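You operate a simulated robot arm through the tools that you are given. There is no shell and no other tool. Be economical: measure what you need, move in short steps, check, and stop when the job is done.

The job below is to be done with a simulated two-armed robot. You get a single attempt, and the scene is never put back.

TASK
Wipe up the spill on the service bench top with the cloth and put it back.
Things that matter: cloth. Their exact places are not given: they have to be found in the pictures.

The check looks at the end state, three seconds after you hand in, the way a careful person would. Anything else that was tipped, shoved, dropped, spilled or broken makes it a failure. Flat cloth is picked up by pressing the open fingertips on it (5 to 10 N) and closing them slowly along it; thin cloth reads only 2 to 8 mm in the jaws.

THE ROBOT
Two 7-joint arms with two-finger parallel grippers on one trunk, on a base that drives. Base frame: it is fixed to the floor where the robot stands at the start and does not move with it; the origin is under the middle of the robot, x ahead of it, y to its left, z up. Lengths are in mm, angles in degrees, forces in N, time in s.
The left shoulder is at the start at [70, 163, 1120], the right one opposite. Payload 3.43 kg a hand.
The tool frame of a hand sits at the grasp point between the pads (the TCP): z along the fingers, y along the line on which they close. The tips reach 34 mm beyond it. Largest opening 128 mm; finger width 24, thickness 12; the body of the gripper, 48 by 130 mm, starts 96 mm behind the TCP.
Orientation is told as [roll, pitch, yaw] about the base's x, y, z axes, in that order, counted from this pose: with the fingers straight down and closing along the base's y, the tool's x points along the base's -x, its y along +y and its z along -z.

THE INTERFACE
- The arms move only by the tool servo_tool. It takes "left_series", "right_series" or both (then of equal length, played together; a hand with none holds still); each is a list of rows, each a list of 6 numbers: the shift along the tool's x, y, z in units of 100 mm (1.0 is 100 mm), then the turn, a rotation vector about the tool's x, y, z in units of 60 degrees (1.0 is 60 degrees). In form: [[tx, ty, tz, wx, wy, wz], ...]. A call has 1 to 10 rows; each row is the pose to reach, as a shift and turn from the pose commanded when the call began, along the tool's axes at that moment. "left_hand" and "right_hand" are, for a hand that has rows, the opening in per cent of the stroke, from 0 (shut) to 100 (fully open), set as the call begins (left out, the last holds). A call with a number of a shift or a turn outside -1 to 1 is refused whole. Each row takes 0.2 s and may step no farther than 50 mm and 8.6 degrees from the row before; otherwise, or with a gripper value out of range, the whole call is refused. A pose out of reach is approached as far as the arm can. The call stops where the force on the tool passes 40 N (or 10 N more than at its start, if that is more) or the arm is blocked; 0.2 s more then pass. The fingers move at their own pace (about 153 mm/s each) and stop on an object; they squeeze with about 29 N. The grip force told is the motor's: it shows also when the fingers shut on nothing. Time passes only in rows, and 0.2 s behind the last, so rows that repeat a pose let the fingers close. The reply holds the time, the measured pose of the TCP, the force on the tool along the base axes, the opening and the grip force, in the units named above and with some noise, and new pictures: "views" is both (left out), scene, wrist or none (wrist: the cameras of the hands that moved).
- Cameras (640 x 400 px; columns grow to the right, rows downward): "scene" is now at [128.9, -41.5, 1349.9]; the picture's right is [-0.46, -0.89, 0.00], its down [-0.49, 0.25, -0.84] and it looks along [0.74, -0.38, -0.55] (base axes); focal length 247 px, centre (320, 200). "left" rides on the left gripper at [76, 11, -160] in its tool frame; the picture's right is [-0.15, 0.99, 0.00], its down [-0.88, -0.13, -0.46] and it looks along [-0.45, -0.07, 0.89] (tool axes); focal length 234 px, centre (320, 200). "right" rides on the right gripper at [76, -11, -160] in its tool frame; the picture's right is [0.15, 0.99, 0.00], its down [-0.88, 0.13, -0.46] and it looks along [-0.45, 0.07, 0.89] (tool axes); focal length 234 px, centre (320, 200).
- lift_body(by): slides the trunk up (or, below 0, down) by that many mm; the arms and the scene camera ride with it, the base frame stays. It gives what a move gives, with no picture.
- roll_base(legs): drives the robot by 1 to 6 legs, each [ahead, left, turn to the left] in mm, mm and degrees, along the robot's own axes; the way and the turn of a leg run together, so that a leg with both is an arc; at most 1500 mm and 180 degrees a leg. The arms and the cameras ride along, it lands a little off, and it stops where it bumps. It gives what a move gives, and a new picture of the scene camera.
- aim_head(pan, tilt): turns the head with the scene camera to pan (to the left, within 86 degrees either way) and tilt (down, from -29 to 69), counted from straight ahead of the robot. It gives what a move gives, and a new picture of the scene camera.
- locate(camera, pixels): for up to 12 pixels [column, row] of the newest picture of that camera ("zoom" is the newest enlarged one), the place [x, y, z] in the base frame of the surface seen there, good to about 3 mm. The clock stands still meanwhile.
- enlarge(camera, box): a new picture of the part [left, top, right, bottom] of that camera's present view, enlarged. The clock stands still meanwhile.
- close_job(): hands the job in; it is judged then, once.

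Work in short steps. Measure before you move; look again where a grasp or a placing could have gone wrong, and mend it. You have 80 turns and 170 pictures in all, those below and enlarged ones among them. Open the grippers and draw the arms clear of the work before you hand the job in, unless the task says otherwise.

The tools are called by a JSON object that holds its "name" and its "arguments". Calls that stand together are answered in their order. servo_tool: Moves the arms, as the interface text tells. Its arguments: {"type":"object","properties":{"left_series":{"type":"array"},"left_hand":{"type":"number"},"right_series":{"type":"array"},"right_hand":{"type":"number"},"views":{"type":"string","enum":["both","scene","wrist","none"]}},"required":[]} The other tools are called the same way: lift_body (by) slides the trunk up or down; roll_base (legs) drives the base; aim_head (pan, tilt) turns the head that bears the scene camera; locate (camera, pixels) gives the place of the surface under pixels of a picture; enlarge (camera, box) takes an enlarged picture of a part of a camera's view; close_job () hands the job in.

At the start:

```text
t: 0.0
left_ee_pos: [686.8, 52.4, 1053.0]
left_tcp_rot: [0.0, 0.1, 0.1]
left_contact_force: [0.4, -0.6, -0.6]
left_gripper_width: 127.7
left_grasp_force: 0.1
right_ee_pos: [552.6, -463.9, 1090.3]
right_tcp_rot: [0.0, 0.1, -0.1]
right_contact_force: [0.3, 0.2, -0.6]
right_gripper_width: 127.9
right_grasp_force: 0.0
trunk travel left (down, up): [-600.0, 340.0]
robot x, y, heading: [-0.1, 2.4, 0.2]
head pan, tilt: [-27.2, 33.2]
```

scene: 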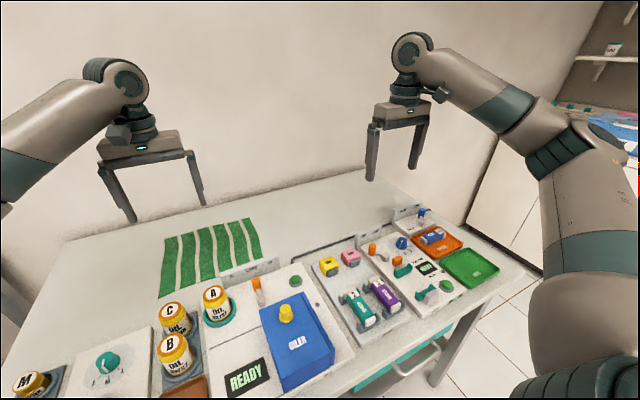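
right: 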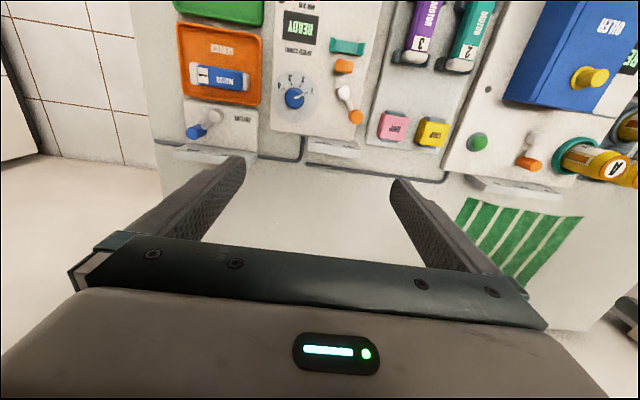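
left: 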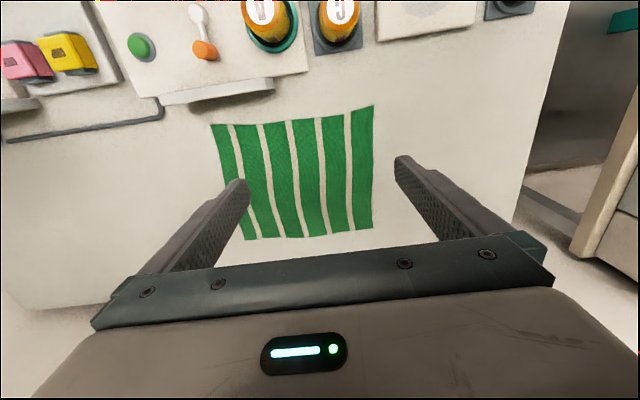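

The striped green cloth lies at about (210,255) in the scene picture, but I see no spill yet. I enlarge the scene and locate the cloth corners.

{"name": "enlarge", "arguments": {"camera": "scene", "box": [0, 180, 330, 400]}}

{"name": "enlarge", "arguments": {"camera": "scene", "box": [260, 170, 560, 370]}}

{"name": "locate", "arguments": {"camera": "left", "pixels": [[211, 125], [373, 106], [372, 228], [245, 240], [300, 180], [100, 240], [480, 100], [530, 130], [40, 300], [220, 90]]}}

```text
1.82 times, centred on (165, 290) of scene
```

zoom: 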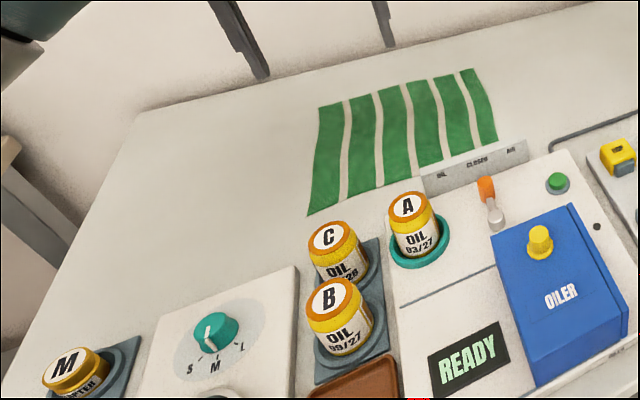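

```text
2.00 times, centred on (410, 270) of scene
```

zoom: 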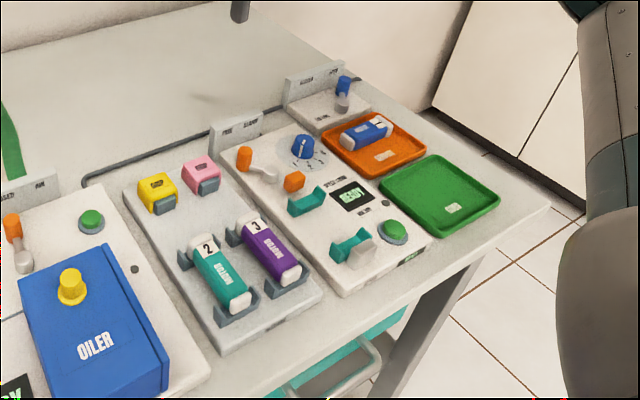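

```text
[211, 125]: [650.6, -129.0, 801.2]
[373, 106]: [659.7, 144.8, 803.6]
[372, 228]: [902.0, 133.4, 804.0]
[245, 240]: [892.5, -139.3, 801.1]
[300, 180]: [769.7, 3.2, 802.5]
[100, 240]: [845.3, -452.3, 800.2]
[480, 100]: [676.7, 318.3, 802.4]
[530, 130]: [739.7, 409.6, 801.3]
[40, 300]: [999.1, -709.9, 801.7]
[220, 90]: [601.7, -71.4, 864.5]
```

The cloth reads x 650–900, y −135…140, z≈802. There is no spill visible on this bench yet, so I look around with the head.

{"name": "locate", "arguments": {"camera": "scene", "pixels": [[165, 240], [248, 220], [262, 258], [160, 298], [100, 260], [320, 210], [70, 245], [370, 185], [530, 270]]}}

{"name": "aim_head", "arguments": {"pan": 10, "tilt": 50}}

{"name": "aim_head", "arguments": {"pan": -80, "tilt": 30}}

{"name": "aim_head", "arguments": {"pan": 75, "tilt": 30}}

```text
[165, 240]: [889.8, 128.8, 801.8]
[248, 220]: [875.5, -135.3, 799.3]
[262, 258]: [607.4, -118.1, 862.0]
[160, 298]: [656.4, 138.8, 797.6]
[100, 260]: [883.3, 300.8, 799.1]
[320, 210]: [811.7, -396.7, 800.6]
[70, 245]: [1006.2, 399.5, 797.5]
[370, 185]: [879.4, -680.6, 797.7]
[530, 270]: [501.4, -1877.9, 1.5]
```

```text
t: 1.0
left_ee_pos: [686.8, 53.2, 1052.4]
left_tcp_rot: [0.0, 0.0, 0.0]
left_contact_force: [0.2, 0.5, 0.2]
left_gripper_width: 128.0
left_grasp_force: 0.0
right_ee_pos: [552.7, -464.6, 1089.3]
right_tcp_rot: [0.0, -0.1, 0.0]
right_contact_force: [-1.1, 0.1, -0.6]
right_gripper_width: 127.8
right_grasp_force: 0.0
trunk travel left (down, up): [-600.0, 340.0]
robot x, y, heading: [-1.9, -2.9, 0.0]
head pan, tilt: [10.0, 50.0]
```

scene: 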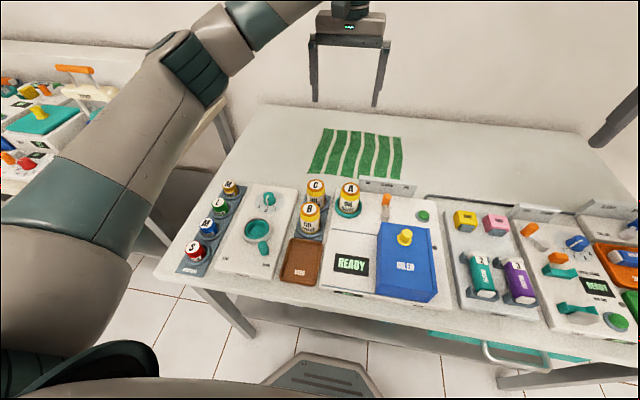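

```text
t: 2.7
left_ee_pos: [686.0, 52.8, 1052.5]
left_tcp_rot: [0.0, 0.0, 0.1]
left_contact_force: [-0.6, -0.4, 0.0]
left_gripper_width: 127.8
left_grasp_force: 0.0
right_ee_pos: [550.9, -464.6, 1088.6]
right_tcp_rot: [0.0, -0.1, 0.0]
right_contact_force: [-0.2, 0.4, 0.4]
right_gripper_width: 128.1
right_grasp_force: 0.1
trunk travel left (down, up): [-600.0, 340.0]
robot x, y, heading: [3.3, 1.8, 0.1]
head pan, tilt: [-80.0, 30.0]
```

scene: 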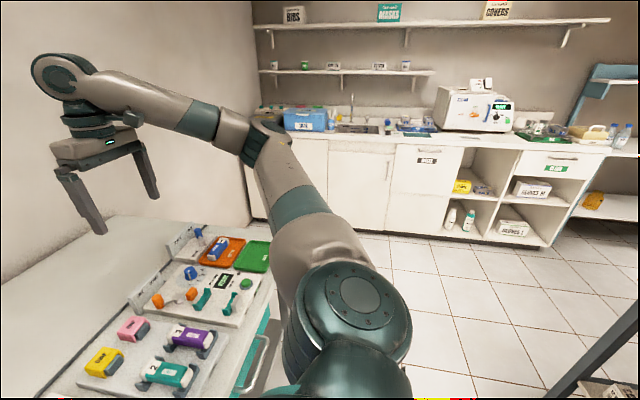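

```text
t: 5.1
left_ee_pos: [687.4, 53.4, 1053.2]
left_tcp_rot: [0.1, 0.0, 0.1]
left_contact_force: [-0.5, -0.1, -0.3]
left_gripper_width: 127.8
left_grasp_force: 0.0
right_ee_pos: [551.9, -464.8, 1090.5]
right_tcp_rot: [0.1, 0.1, -0.1]
right_contact_force: [-0.3, 1.1, -0.6]
right_gripper_width: 128.1
right_grasp_force: 0.0
trunk travel left (down, up): [-600.0, 340.0]
robot x, y, heading: [-0.4, 1.4, 0.1]
head pan, tilt: [75.0, 30.0]
```

scene: 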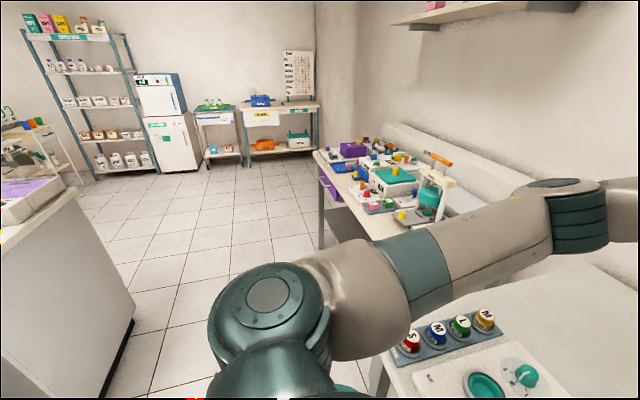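

Several benches exist; the near one with the oiler is likely the service bench. I check its free top for a faint spill.

{"name": "aim_head", "arguments": {"pan": -20, "tilt": 40}}

{"name": "enlarge", "arguments": {"camera": "right", "box": [140, 130, 640, 330]}}

{"name": "enlarge", "arguments": {"camera": "left", "box": [0, 70, 560, 320]}}

{"name": "enlarge", "arguments": {"camera": "scene", "box": [200, 130, 520, 330]}}

```text
t: 6.8
left_ee_pos: [685.9, 53.4, 1052.4]
left_tcp_rot: [0.1, 0.0, 0.1]
left_contact_force: [-0.6, 0.1, 0.4]
left_gripper_width: 128.2
left_grasp_force: 0.0
right_ee_pos: [552.1, -465.0, 1089.4]
right_tcp_rot: [0.0, 0.1, -0.1]
right_contact_force: [0.0, 0.3, 0.0]
right_gripper_width: 128.1
right_grasp_force: 0.2
trunk travel left (down, up): [-600.0, 340.0]
robot x, y, heading: [-0.5, -0.1, -0.1]
head pan, tilt: [-20.0, 40.0]
```

scene: 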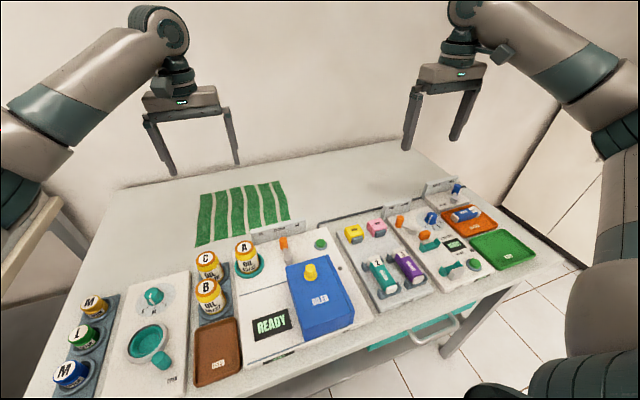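

```text
1.28 times, centred on (390, 230) of right
```

zoom: 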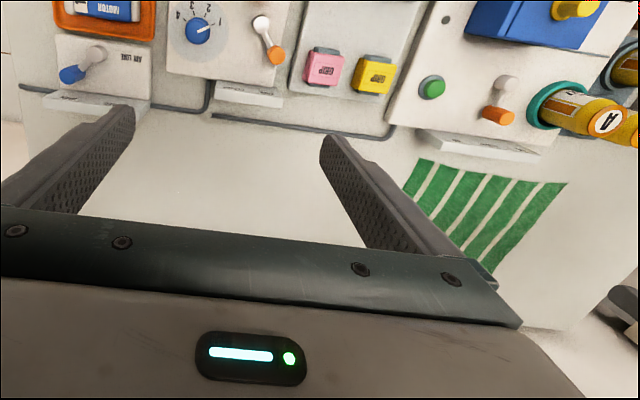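

```text
1.14 times, centred on (280, 195) of left
```

zoom: 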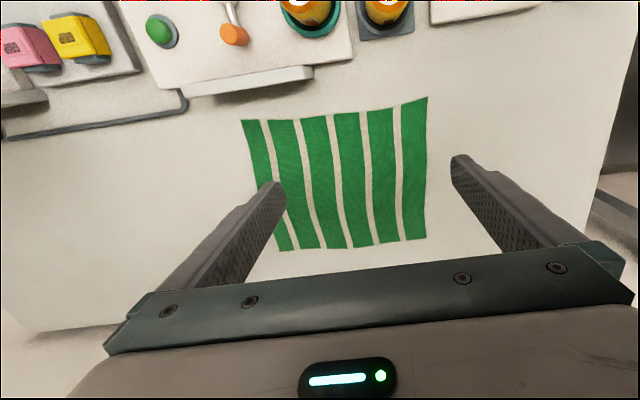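

```text
2.00 times, centred on (360, 230) of scene
```

zoom: 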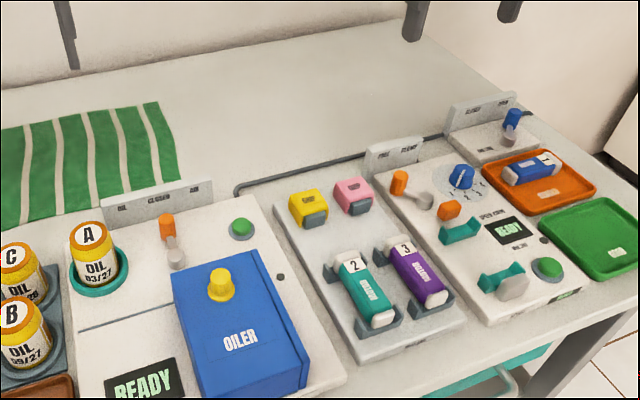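

No definite spill here and this top is at 800, not 751. I look at the other benches and measure their heights, and check the rest of the room.

{"name": "aim_head", "arguments": {"pan": 50, "tilt": 25}}

{"name": "locate", "arguments": {"camera": "scene", "pixels": [[250, 260], [200, 200], [220, 220], [320, 200]]}}

{"name": "enlarge", "arguments": {"camera": "scene", "box": [60, 80, 380, 280]}}

```text
t: 8.2
left_ee_pos: [687.0, 52.6, 1053.1]
left_tcp_rot: [0.0, 0.0, 0.1]
left_contact_force: [-0.2, 0.5, -0.4]
left_gripper_width: 128.1
left_grasp_force: 0.0
right_ee_pos: [552.2, -464.5, 1090.3]
right_tcp_rot: [-0.1, 0.0, 0.0]
right_contact_force: [0.8, 0.2, -0.3]
right_gripper_width: 128.0
right_grasp_force: 0.1
trunk travel left (down, up): [-600.0, 340.0]
robot x, y, heading: [-0.3, 0.5, 0.2]
head pan, tilt: [50.0, 25.0]
```

scene: 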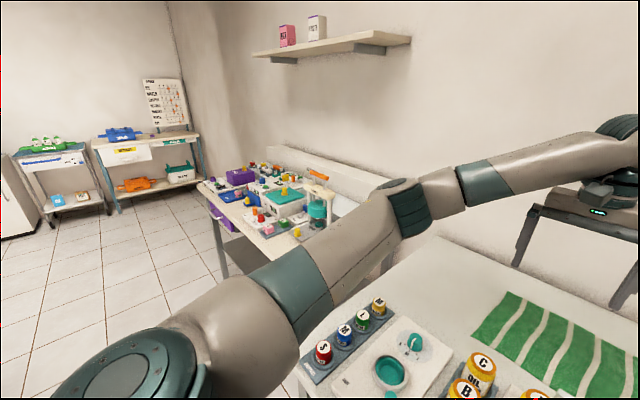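

```text
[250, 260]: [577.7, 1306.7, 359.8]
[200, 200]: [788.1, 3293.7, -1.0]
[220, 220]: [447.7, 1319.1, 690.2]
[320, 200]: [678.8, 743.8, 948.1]
```

```text
2.00 times, centred on (220, 180) of scene
```

zoom: 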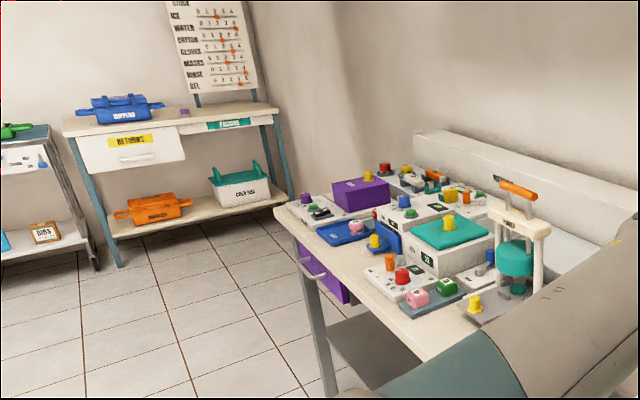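

The other benches show no spill or cloth. I return to the near bench and magnify its free top strongly.

{"name": "aim_head", "arguments": {"pan": -15, "tilt": 35}}

{"name": "enlarge", "arguments": {"camera": "scene", "box": [260, 140, 420, 240]}}

{"name": "enlarge", "arguments": {"camera": "scene", "box": [80, 150, 240, 250]}}

```text
t: 9.6
left_ee_pos: [686.7, 52.8, 1052.7]
left_tcp_rot: [0.0, 0.1, 0.1]
left_contact_force: [-0.1, -0.4, -0.9]
left_gripper_width: 127.9
left_grasp_force: 0.1
right_ee_pos: [552.6, -464.9, 1089.6]
right_tcp_rot: [0.0, 0.0, 0.1]
right_contact_force: [-0.6, -0.2, 0.6]
right_gripper_width: 127.9
right_grasp_force: 0.0
trunk travel left (down, up): [-600.0, 340.0]
robot x, y, heading: [-1.0, -2.1, 0.2]
head pan, tilt: [-15.0, 35.0]
```

scene: 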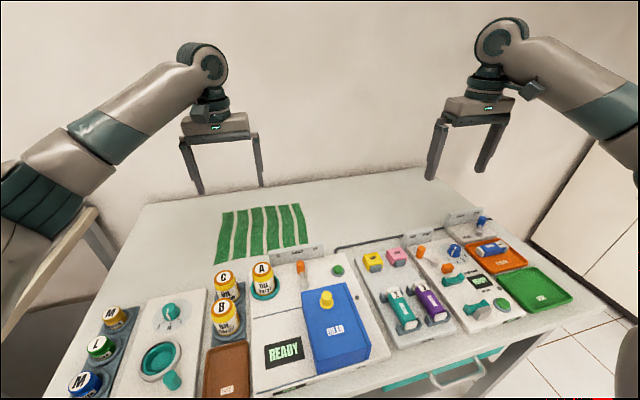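

```text
4.00 times, centred on (340, 190) of scene
```

zoom: 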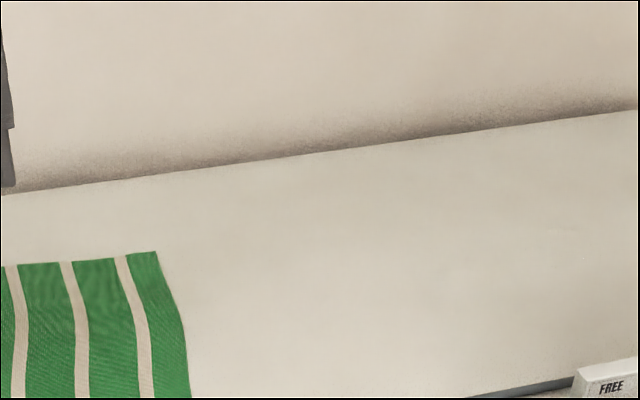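

```text
4.00 times, centred on (160, 200) of scene
```

zoom: 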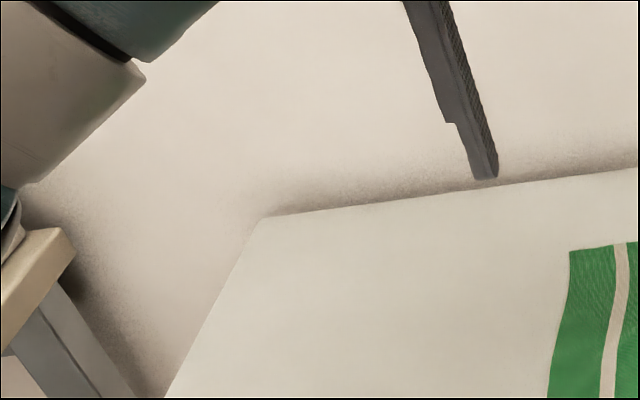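

The top to the right of the cloth looks faintly blotchy; I magnify it in the right wrist picture.

{"name": "enlarge", "arguments": {"camera": "right", "box": [230, 160, 420, 279]}}

{"name": "enlarge", "arguments": {"camera": "left", "box": [0, 110, 240, 260]}}

{"name": "enlarge", "arguments": {"camera": "scene", "box": [300, 165, 460, 265]}}

```text
3.36 times, centred on (325, 220) of right
```

zoom: 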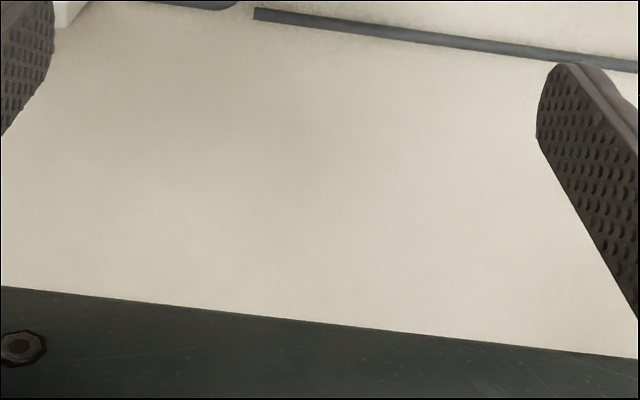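

```text
2.67 times, centred on (120, 185) of left
```

zoom: 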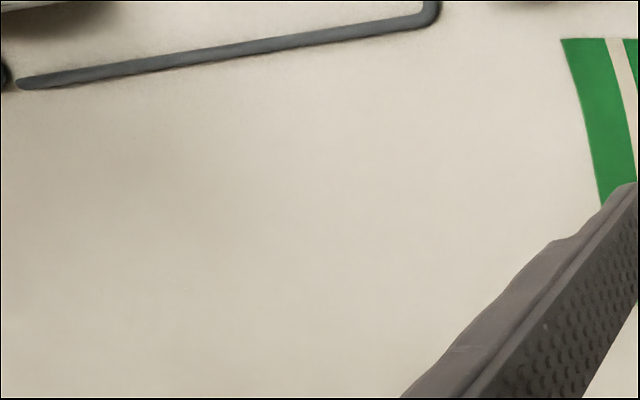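

```text
4.00 times, centred on (380, 215) of scene
```

zoom: 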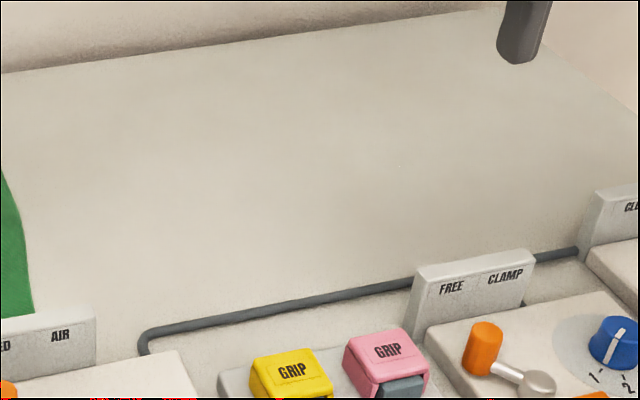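

Only shading there. I look at the near edge of the bench and the left end.

{"name": "aim_head", "arguments": {"pan": 15, "tilt": 60}}

{"name": "aim_head", "arguments": {"pan": -40, "tilt": 55}}

{"name": "aim_head", "arguments": {"pan": 86, "tilt": 20}}

{"name": "aim_head", "arguments": {"pan": -86, "tilt": 15}}

```text
t: 10.5
left_ee_pos: [685.2, 52.8, 1053.8]
left_tcp_rot: [0.1, 0.0, 0.1]
left_contact_force: [-0.2, -0.3, -0.3]
left_gripper_width: 128.0
left_grasp_force: 0.0
right_ee_pos: [552.2, -465.4, 1090.3]
right_tcp_rot: [0.0, 0.0, -0.1]
right_contact_force: [0.7, 0.3, -0.3]
right_gripper_width: 128.0
right_grasp_force: 0.0
trunk travel left (down, up): [-600.0, 340.0]
robot x, y, heading: [1.4, 1.2, 0.2]
head pan, tilt: [15.0, 60.0]
```

scene: 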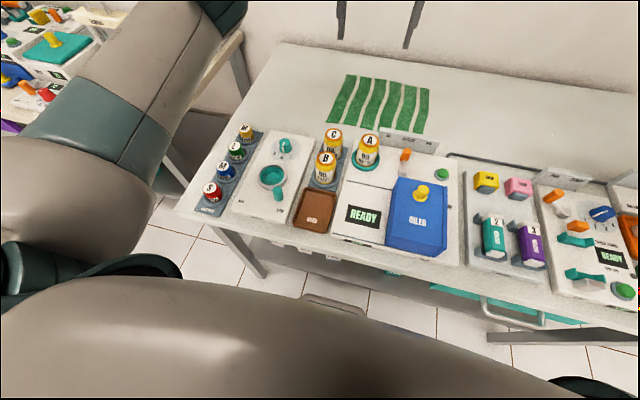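

```text
t: 11.8
left_ee_pos: [686.3, 52.0, 1053.7]
left_tcp_rot: [0.0, 0.0, 0.1]
left_contact_force: [-0.1, -0.1, 0.0]
left_gripper_width: 127.9
left_grasp_force: 0.0
right_ee_pos: [551.9, -463.8, 1088.9]
right_tcp_rot: [0.0, 0.0, 0.0]
right_contact_force: [-0.2, 0.8, 0.3]
right_gripper_width: 128.1
right_grasp_force: 0.0
trunk travel left (down, up): [-600.0, 340.0]
robot x, y, heading: [-2.1, -1.6, -0.1]
head pan, tilt: [-40.0, 55.0]
```

scene: 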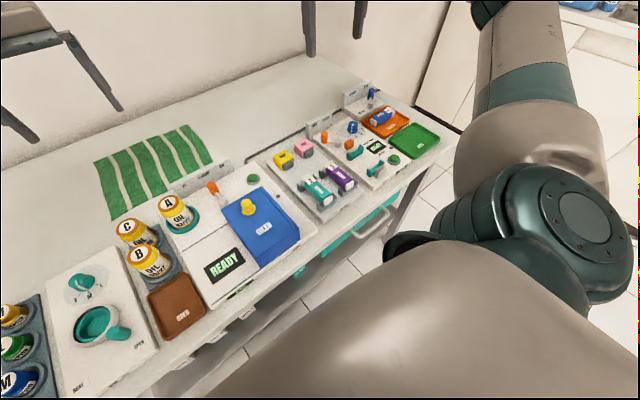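

```text
t: 13.8
left_ee_pos: [686.7, 53.4, 1053.7]
left_tcp_rot: [-0.1, 0.0, 0.1]
left_contact_force: [0.3, -0.3, -0.6]
left_gripper_width: 128.1
left_grasp_force: 0.1
right_ee_pos: [551.4, -463.9, 1089.7]
right_tcp_rot: [0.0, 0.0, 0.1]
right_contact_force: [0.3, 0.4, 0.6]
right_gripper_width: 128.1
right_grasp_force: 0.0
trunk travel left (down, up): [-600.0, 340.0]
robot x, y, heading: [-2.6, 1.3, 0.1]
head pan, tilt: [85.9, 20.0]
```

scene: 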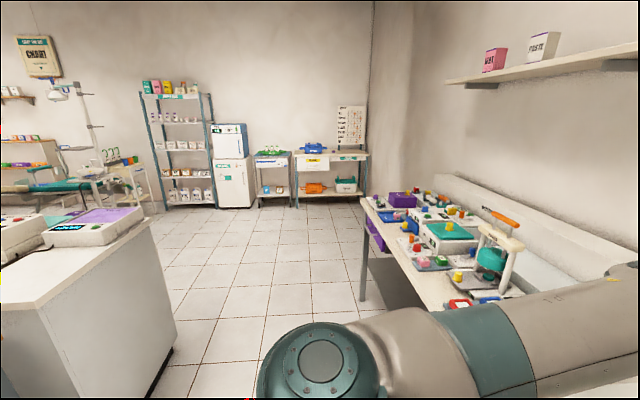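

```text
t: 16.4
left_ee_pos: [685.6, 53.1, 1052.6]
left_tcp_rot: [0.0, 0.0, 0.2]
left_contact_force: [0.1, 0.7, 0.6]
left_gripper_width: 127.9
left_grasp_force: 0.2
right_ee_pos: [552.0, -464.1, 1089.5]
right_tcp_rot: [0.0, 0.0, 0.0]
right_contact_force: [0.5, 0.2, -0.6]
right_gripper_width: 127.8
right_grasp_force: 0.0
trunk travel left (down, up): [-600.0, 340.0]
robot x, y, heading: [0.2, 0.1, -0.0]
head pan, tilt: [-85.9, 15.0]
```

scene: 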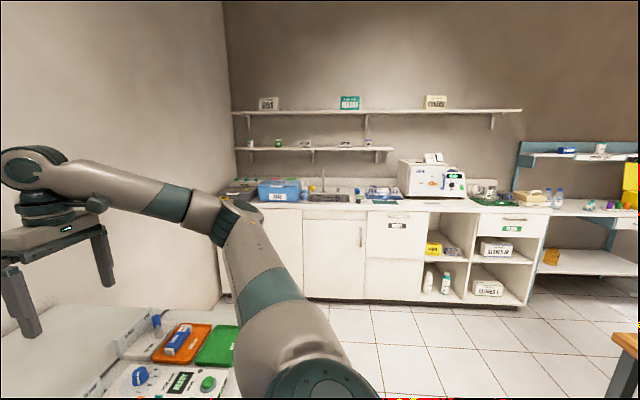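

Both wrist zooms show a slightly darker patch (left px ~(80,180), right px ~(284,205)); I check whether these are the same place.

{"name": "locate", "arguments": {"camera": "left", "pixels": [[75, 177], [90, 190], [20, 150]]}}

{"name": "locate", "arguments": {"camera": "right", "pixels": [[284, 205], [320, 180], [300, 220], [270, 195]]}}

{"name": "servo_tool", "arguments": {"right_series": [[-0.4, 0.2, 0, 0, 0, 0], [-0.8, 0.4, 0, 0, 0, 0], [-0.9, 0.5, 0, 0, 0.1, 0], [-0.9, 0.5, 0, 0, 0.1, 0]], "views": "wrist"}}

```text
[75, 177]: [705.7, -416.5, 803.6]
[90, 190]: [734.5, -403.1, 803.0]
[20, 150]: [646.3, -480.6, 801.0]
```

```text
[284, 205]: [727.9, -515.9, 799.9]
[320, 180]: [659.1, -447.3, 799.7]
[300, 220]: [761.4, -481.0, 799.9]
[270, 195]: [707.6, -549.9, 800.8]
```

```text
t: 17.4
left_ee_pos: [686.3, 51.7, 1052.6]
left_tcp_rot: [0.0, 0.0, 0.1]
left_contact_force: [0.1, 0.0, 0.6]
left_gripper_width: 128.1
left_grasp_force: 0.0
right_ee_pos: [643.2, -415.4, 1089.0]
right_tcp_rot: [0.0, 6.1, 0.0]
right_contact_force: [-0.6, -1.2, -0.1]
right_gripper_width: 128.0
right_grasp_force: 0.0
trunk travel left (down, up): [-600.0, 340.0]
robot x, y, heading: [2.2, 1.5, -0.0]
head pan, tilt: [-85.9, 15.0]
```

right: 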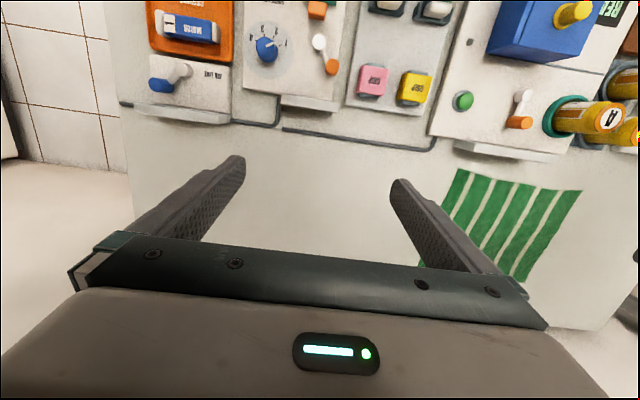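

Still ambiguous. I raise the trunk for a steeper scene view of the bench.

{"name": "lift_body", "arguments": {"by": 330}}

{"name": "aim_head", "arguments": {"pan": -25, "tilt": 50}}

{"name": "enlarge", "arguments": {"camera": "scene", "box": [160, 80, 480, 280]}}

{"name": "enlarge", "arguments": {"camera": "right", "box": [120, 60, 600, 360]}}

```text
t: 20.7
left_ee_pos: [686.5, 53.4, 1382.5]
left_tcp_rot: [0.0, -0.1, 0.1]
left_contact_force: [0.4, 0.8, 0.0]
left_gripper_width: 128.1
left_grasp_force: 0.1
right_ee_pos: [643.1, -414.7, 1418.5]
right_tcp_rot: [0.1, 5.9, 0.0]
right_contact_force: [1.2, 0.0, 0.7]
right_gripper_width: 128.0
right_grasp_force: 0.2
trunk travel left (down, up): [-930.0, 10.0]
robot x, y, heading: [-1.3, 1.7, -0.3]
head pan, tilt: [-85.9, 15.0]
```

```text
t: 22.0
left_ee_pos: [686.1, 52.0, 1383.4]
left_tcp_rot: [0.0, 0.0, 0.1]
left_contact_force: [0.3, 1.0, 0.2]
left_gripper_width: 128.1
left_grasp_force: 0.0
right_ee_pos: [641.6, -415.7, 1419.7]
right_tcp_rot: [0.0, 5.9, 0.1]
right_contact_force: [-0.7, 0.3, 0.2]
right_gripper_width: 128.3
right_grasp_force: 0.1
trunk travel left (down, up): [-930.0, 10.0]
robot x, y, heading: [0.8, -2.8, -0.1]
head pan, tilt: [-25.0, 50.0]
```

scene: 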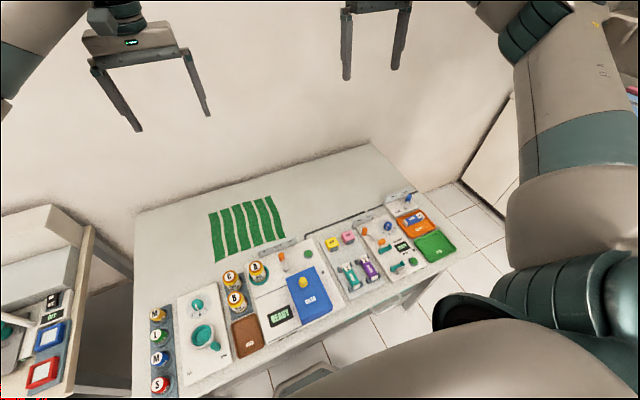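

```text
2.00 times, centred on (320, 180) of scene
```

zoom: 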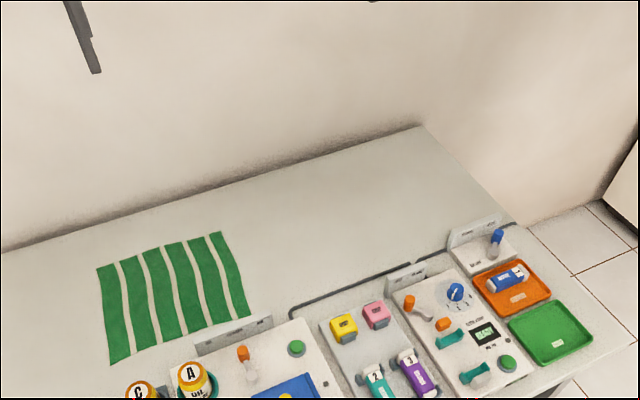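

```text
1.33 times, centred on (360, 210) of right
```

zoom: 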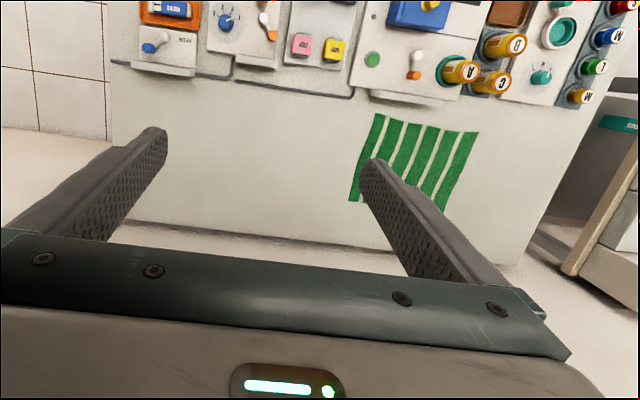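

The near bench looks clean at this angle. I turn the head to examine the left bench and island from the raised viewpoint, and their heights.

{"name": "aim_head", "arguments": {"pan": 60, "tilt": 40}}

{"name": "enlarge", "arguments": {"camera": "scene", "box": [0, 0, 640, 400]}}

{"name": "aim_head", "arguments": {"pan": 86, "tilt": 25}}

{"name": "aim_head", "arguments": {"pan": -86, "tilt": 25}}

{"name": "enlarge", "arguments": {"camera": "scene", "box": [220, 80, 640, 340]}}

```text
t: 23.6
left_ee_pos: [687.0, 53.4, 1382.8]
left_tcp_rot: [0.0, -0.1, 0.2]
left_contact_force: [0.3, -0.5, 0.3]
left_gripper_width: 128.0
left_grasp_force: 0.1
right_ee_pos: [643.1, -415.9, 1420.0]
right_tcp_rot: [-0.1, 6.0, 0.0]
right_contact_force: [0.1, -0.1, 0.4]
right_gripper_width: 128.0
right_grasp_force: 0.1
trunk travel left (down, up): [-930.0, 10.0]
robot x, y, heading: [-0.1, -3.4, -0.1]
head pan, tilt: [60.0, 40.0]
```

scene: 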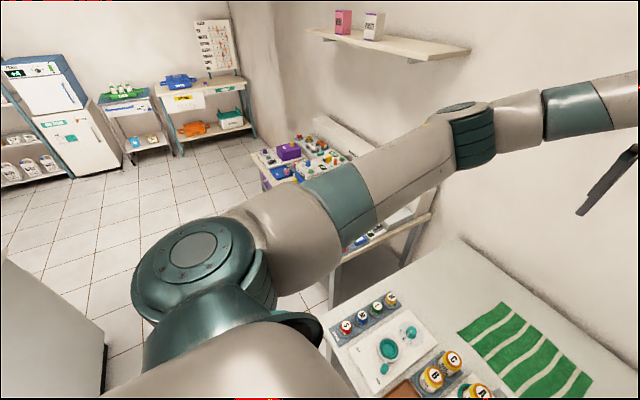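

```text
1.00 times, centred on (320, 200) of scene
```

zoom: 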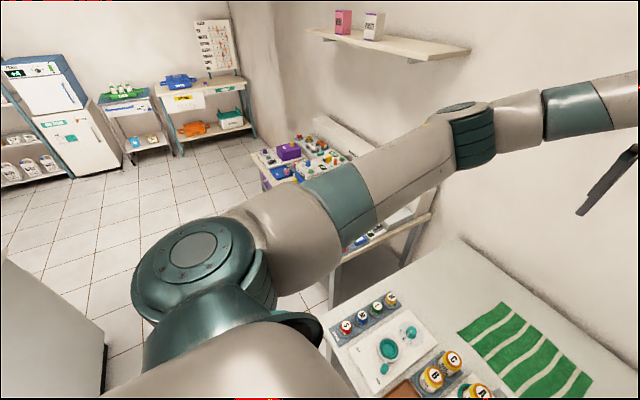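

```text
t: 24.5
left_ee_pos: [687.8, 52.2, 1384.1]
left_tcp_rot: [-0.1, 0.0, 0.1]
left_contact_force: [0.4, -0.2, -0.3]
left_gripper_width: 127.8
left_grasp_force: 0.1
right_ee_pos: [641.8, -414.7, 1418.4]
right_tcp_rot: [-0.1, 6.0, -0.1]
right_contact_force: [0.0, 0.4, -0.4]
right_gripper_width: 127.8
right_grasp_force: 0.1
trunk travel left (down, up): [-930.0, 10.0]
robot x, y, heading: [-4.6, 1.9, 0.4]
head pan, tilt: [85.9, 25.0]
```

scene: 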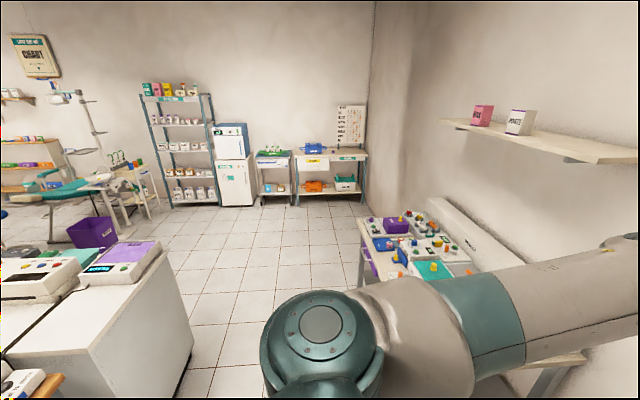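

```text
t: 27.1
left_ee_pos: [686.5, 52.1, 1383.4]
left_tcp_rot: [0.0, 0.0, 0.0]
left_contact_force: [0.0, 0.6, 0.3]
left_gripper_width: 128.1
left_grasp_force: 0.1
right_ee_pos: [643.1, -415.3, 1418.5]
right_tcp_rot: [0.0, 6.1, -0.1]
right_contact_force: [-1.2, 0.8, 0.0]
right_gripper_width: 128.0
right_grasp_force: 0.1
trunk travel left (down, up): [-930.0, 10.0]
robot x, y, heading: [-2.7, -0.8, 0.3]
head pan, tilt: [-85.9, 25.0]
```

scene: 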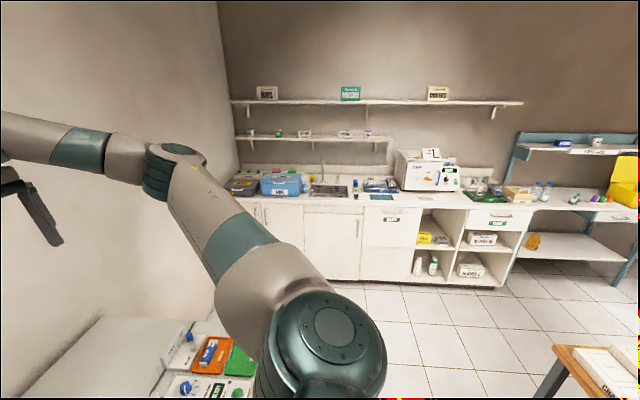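

```text
1.52 times, centred on (430, 210) of scene
```

zoom: 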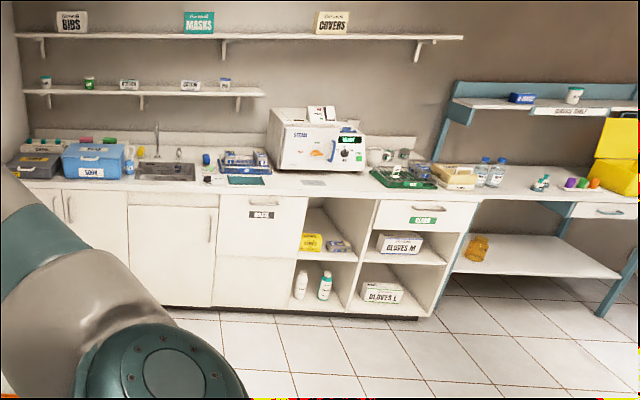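

A sign on the blue bench at scene (575,150) seems to read "SERVICE…". I zoom in.

{"name": "enlarge", "arguments": {"camera": "scene", "box": [540, 130, 640, 192]}}

{"name": "enlarge", "arguments": {"camera": "scene", "box": [480, 160, 640, 260]}}

{"name": "locate", "arguments": {"camera": "scene", "pixels": [[575, 150], [560, 195], [620, 200], [540, 205], [330, 198]]}}

```text
6.40 times, centred on (590, 161) of scene
```

zoom: 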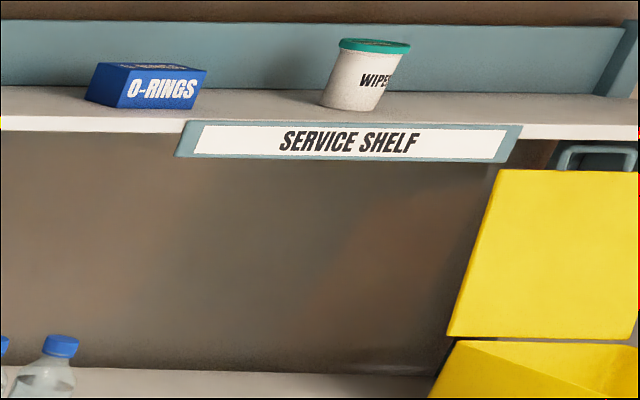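

```text
4.00 times, centred on (560, 210) of scene
```

zoom: 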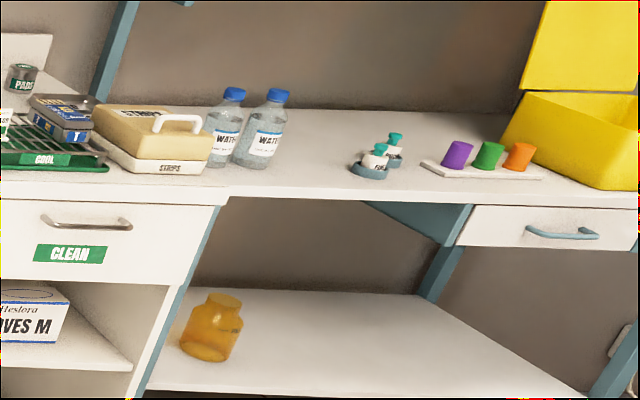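

```text
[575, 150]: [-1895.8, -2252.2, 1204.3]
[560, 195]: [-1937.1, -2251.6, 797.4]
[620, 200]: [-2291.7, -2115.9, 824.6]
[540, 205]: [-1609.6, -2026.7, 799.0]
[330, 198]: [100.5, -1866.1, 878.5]
```

The service shelf bench is at about (−1900, −2200), behind to the right, top ≈ 798. I turn the robot right to view it and the path.

{"name": "locate", "arguments": {"camera": "scene", "pixels": [[560, 350], [620, 370], [575, 385], [500, 340], [450, 390]]}}

{"name": "roll_base", "arguments": {"legs": [[0, 0, -90]]}}

{"name": "aim_head", "arguments": {"pan": -50, "tilt": 25}}

{"name": "aim_head", "arguments": {"pan": -86, "tilt": 25}}

```text
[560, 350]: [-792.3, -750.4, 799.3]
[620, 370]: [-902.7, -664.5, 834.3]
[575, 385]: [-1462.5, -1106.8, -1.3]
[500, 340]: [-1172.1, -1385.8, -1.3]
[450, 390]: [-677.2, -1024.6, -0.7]
```

```text
t: 31.4
left_ee_pos: [32.0, -687.2, 1383.7]
left_tcp_rot: [0.0, 0.0, -91.7]
left_contact_force: [0.4, 0.8, -0.3]
left_gripper_width: 128.1
left_grasp_force: 0.1
right_ee_pos: [-432.7, -630.1, 1418.2]
right_tcp_rot: [0.1, 6.0, -91.7]
right_contact_force: [-0.1, 0.3, 0.6]
right_gripper_width: 128.2
right_grasp_force: 0.0
trunk travel left (down, up): [-930.0, 10.0]
robot x, y, heading: [2.8, -0.0, -91.5]
head pan, tilt: [-85.9, 25.0]
```

scene: 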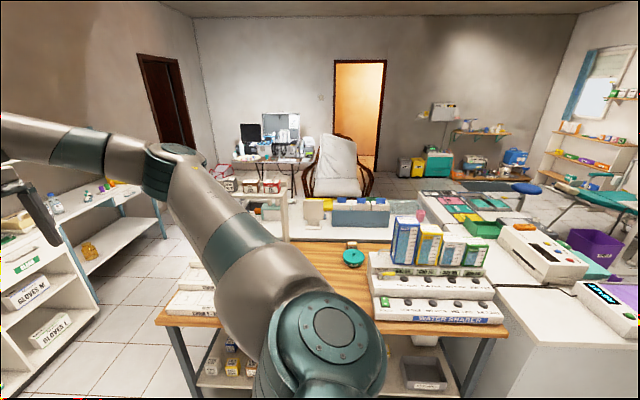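

```text
t: 32.4
left_ee_pos: [32.1, -687.9, 1382.9]
left_tcp_rot: [0.0, 0.0, -91.7]
left_contact_force: [1.0, -0.6, 0.0]
left_gripper_width: 128.2
left_grasp_force: 0.0
right_ee_pos: [-433.8, -629.7, 1418.8]
right_tcp_rot: [0.0, 6.0, -91.6]
right_contact_force: [0.6, 0.1, -1.1]
right_gripper_width: 128.2
right_grasp_force: 0.0
trunk travel left (down, up): [-930.0, 10.0]
robot x, y, heading: [1.2, -2.9, -91.8]
head pan, tilt: [-50.0, 25.0]
```

scene: 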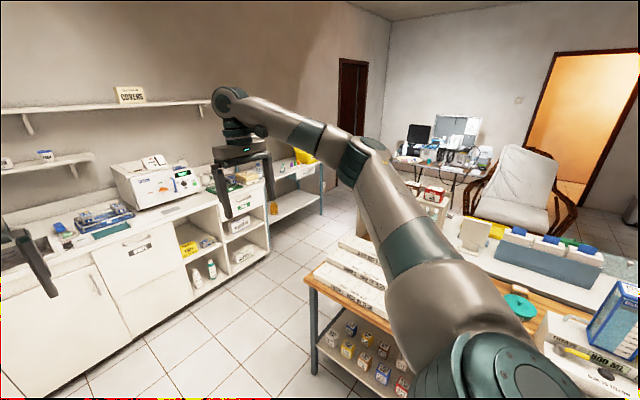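

```text
t: 33.4
left_ee_pos: [31.7, -687.3, 1383.3]
left_tcp_rot: [0.1, 0.0, -91.8]
left_contact_force: [-0.4, -0.9, -0.4]
left_gripper_width: 127.8
left_grasp_force: 0.1
right_ee_pos: [-434.4, -628.5, 1418.9]
right_tcp_rot: [0.1, 5.9, -91.7]
right_contact_force: [-0.5, -0.5, 0.4]
right_gripper_width: 127.9
right_grasp_force: 0.0
trunk travel left (down, up): [-930.0, 10.0]
robot x, y, heading: [-1.0, -2.5, -91.7]
head pan, tilt: [-85.9, 25.0]
```

scene: 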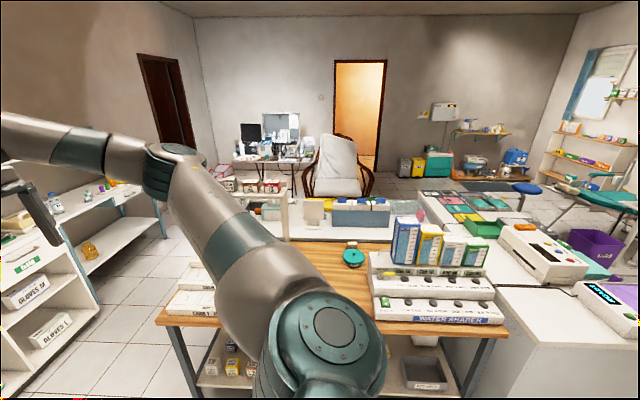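

The aisle between the wooden table (front corner ≈(−790,−750)) and the counter is free. I drive ahead 1050, raised arms clear, and then look toward the service bench.

{"name": "roll_base", "arguments": {"legs": [[1080, 0, 1.7]]}}

{"name": "locate", "arguments": {"camera": "scene", "pixels": [[100, 300], [160, 330], [300, 330], [250, 250], [400, 300], [80, 200], [150, 210]]}}

{"name": "aim_head", "arguments": {"pan": -60, "tilt": 25}}

```text
t: 38.9
left_ee_pos: [40.8, -1748.7, 1383.4]
left_tcp_rot: [-0.1, 0.0, -89.7]
left_contact_force: [0.1, 0.1, -0.2]
left_gripper_width: 128.0
left_grasp_force: 0.0
right_ee_pos: [-425.5, -1707.0, 1419.5]
right_tcp_rot: [0.0, 5.9, -89.8]
right_contact_force: [-0.5, -0.3, 0.5]
right_gripper_width: 128.1
right_grasp_force: 0.0
trunk travel left (down, up): [-930.0, 10.0]
robot x, y, heading: [-13.7, -1065.0, -89.7]
head pan, tilt: [-85.9, 25.0]
```

scene: 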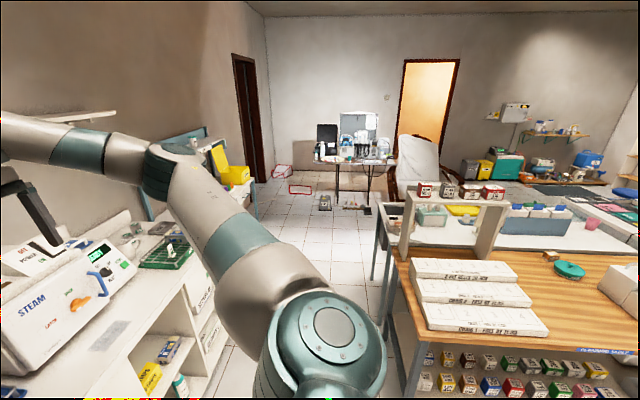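

```text
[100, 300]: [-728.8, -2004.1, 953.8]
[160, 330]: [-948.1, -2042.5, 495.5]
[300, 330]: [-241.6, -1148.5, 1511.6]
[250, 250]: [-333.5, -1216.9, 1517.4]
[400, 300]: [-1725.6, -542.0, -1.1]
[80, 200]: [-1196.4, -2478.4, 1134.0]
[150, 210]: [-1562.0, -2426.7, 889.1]
```

```text
t: 39.8
left_ee_pos: [41.2, -1749.4, 1382.2]
left_tcp_rot: [-0.1, 0.0, -89.8]
left_contact_force: [0.8, -0.3, 0.8]
left_gripper_width: 128.1
left_grasp_force: 0.0
right_ee_pos: [-426.5, -1708.4, 1419.7]
right_tcp_rot: [0.0, 6.0, -89.9]
right_contact_force: [1.2, 0.4, -0.2]
right_gripper_width: 127.7
right_grasp_force: 0.0
trunk travel left (down, up): [-930.0, 10.0]
robot x, y, heading: [-12.3, -1064.0, -89.8]
head pan, tilt: [-60.0, 25.0]
```

scene: 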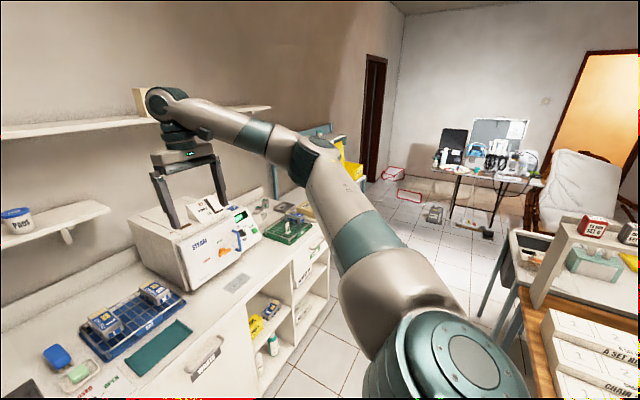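

The counter front is near y −1900 and the aisle is clear. I advance 100 and strafe right 1600.

{"name": "roll_base", "arguments": {"legs": [[100, 0, 0], [0, -1000, 0], [0, -650, 0]]}}

{"name": "aim_head", "arguments": {"pan": -30, "tilt": 40}}

```text
t: 49.0
left_ee_pos: [-1619.6, -1864.5, 1382.5]
left_tcp_rot: [-0.1, 0.0, -89.8]
left_contact_force: [-0.1, 0.4, 0.4]
left_gripper_width: 128.1
left_grasp_force: 0.1
right_ee_pos: [-2086.9, -1819.8, 1419.6]
right_tcp_rot: [-0.1, 6.0, -89.9]
right_contact_force: [-1.2, -0.2, -0.2]
right_gripper_width: 128.0
right_grasp_force: 0.0
trunk travel left (down, up): [-930.0, 10.0]
robot x, y, heading: [-1676.3, -1178.1, -89.7]
head pan, tilt: [-60.0, 25.0]
```

scene: 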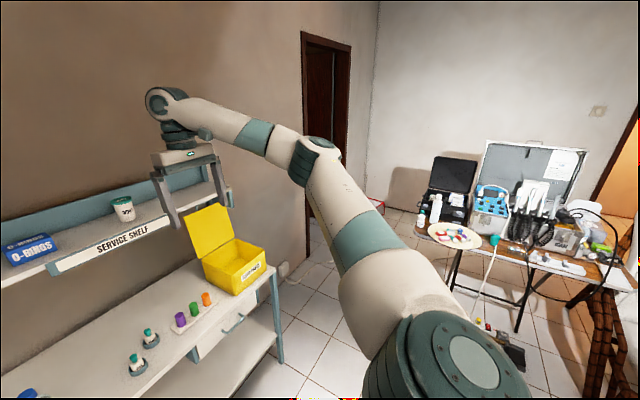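

```text
t: 49.9
left_ee_pos: [-1622.6, -1863.9, 1383.7]
left_tcp_rot: [0.0, 0.0, -89.8]
left_contact_force: [0.7, -0.3, -0.2]
left_gripper_width: 128.0
left_grasp_force: 0.0
right_ee_pos: [-2089.3, -1819.7, 1418.5]
right_tcp_rot: [0.0, 6.0, -89.9]
right_contact_force: [0.2, -0.3, -0.5]
right_gripper_width: 127.9
right_grasp_force: 0.0
trunk travel left (down, up): [-930.0, 10.0]
robot x, y, heading: [-1674.2, -1174.8, -89.9]
head pan, tilt: [-30.0, 40.0]
```

scene: 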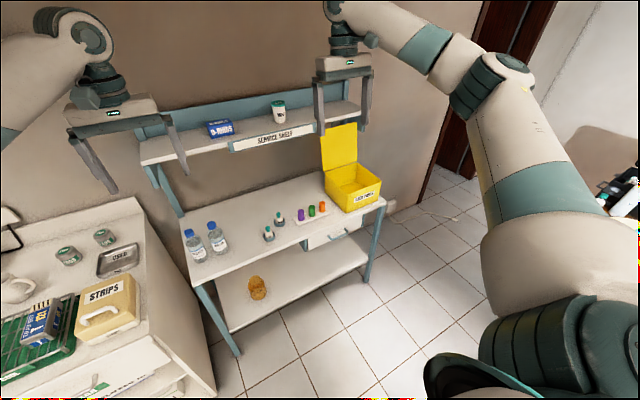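

I zoom onto this bench's top to look for a spill.

{"name": "enlarge", "arguments": {"camera": "scene", "box": [180, 165, 340, 265]}}

{"name": "enlarge", "arguments": {"camera": "scene", "box": [190, 230, 400, 360]}}

{"name": "enlarge", "arguments": {"camera": "scene", "box": [0, 190, 240, 340]}}

```text
4.00 times, centred on (260, 215) of scene
```

zoom: 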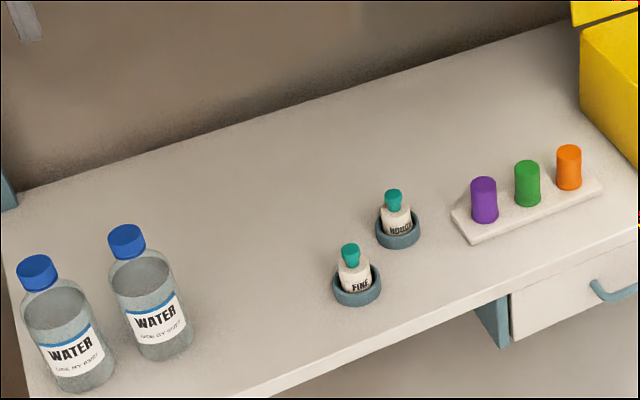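

```text
3.05 times, centred on (295, 295) of scene
```

zoom: 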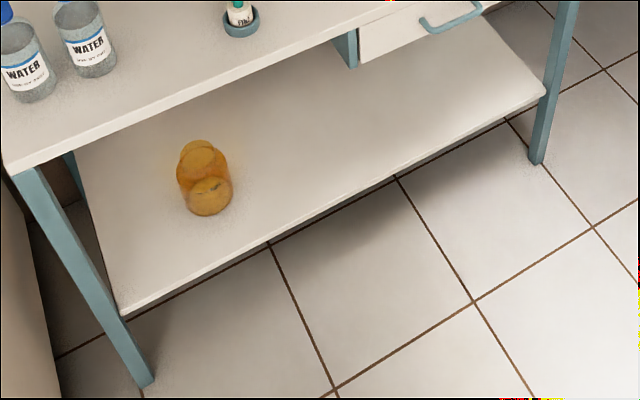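

```text
2.67 times, centred on (120, 265) of scene
```

zoom: 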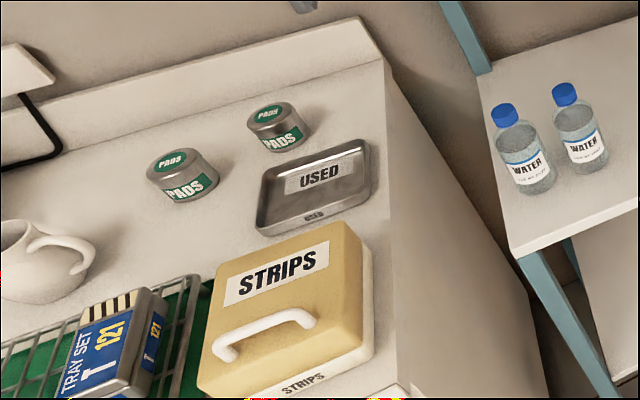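

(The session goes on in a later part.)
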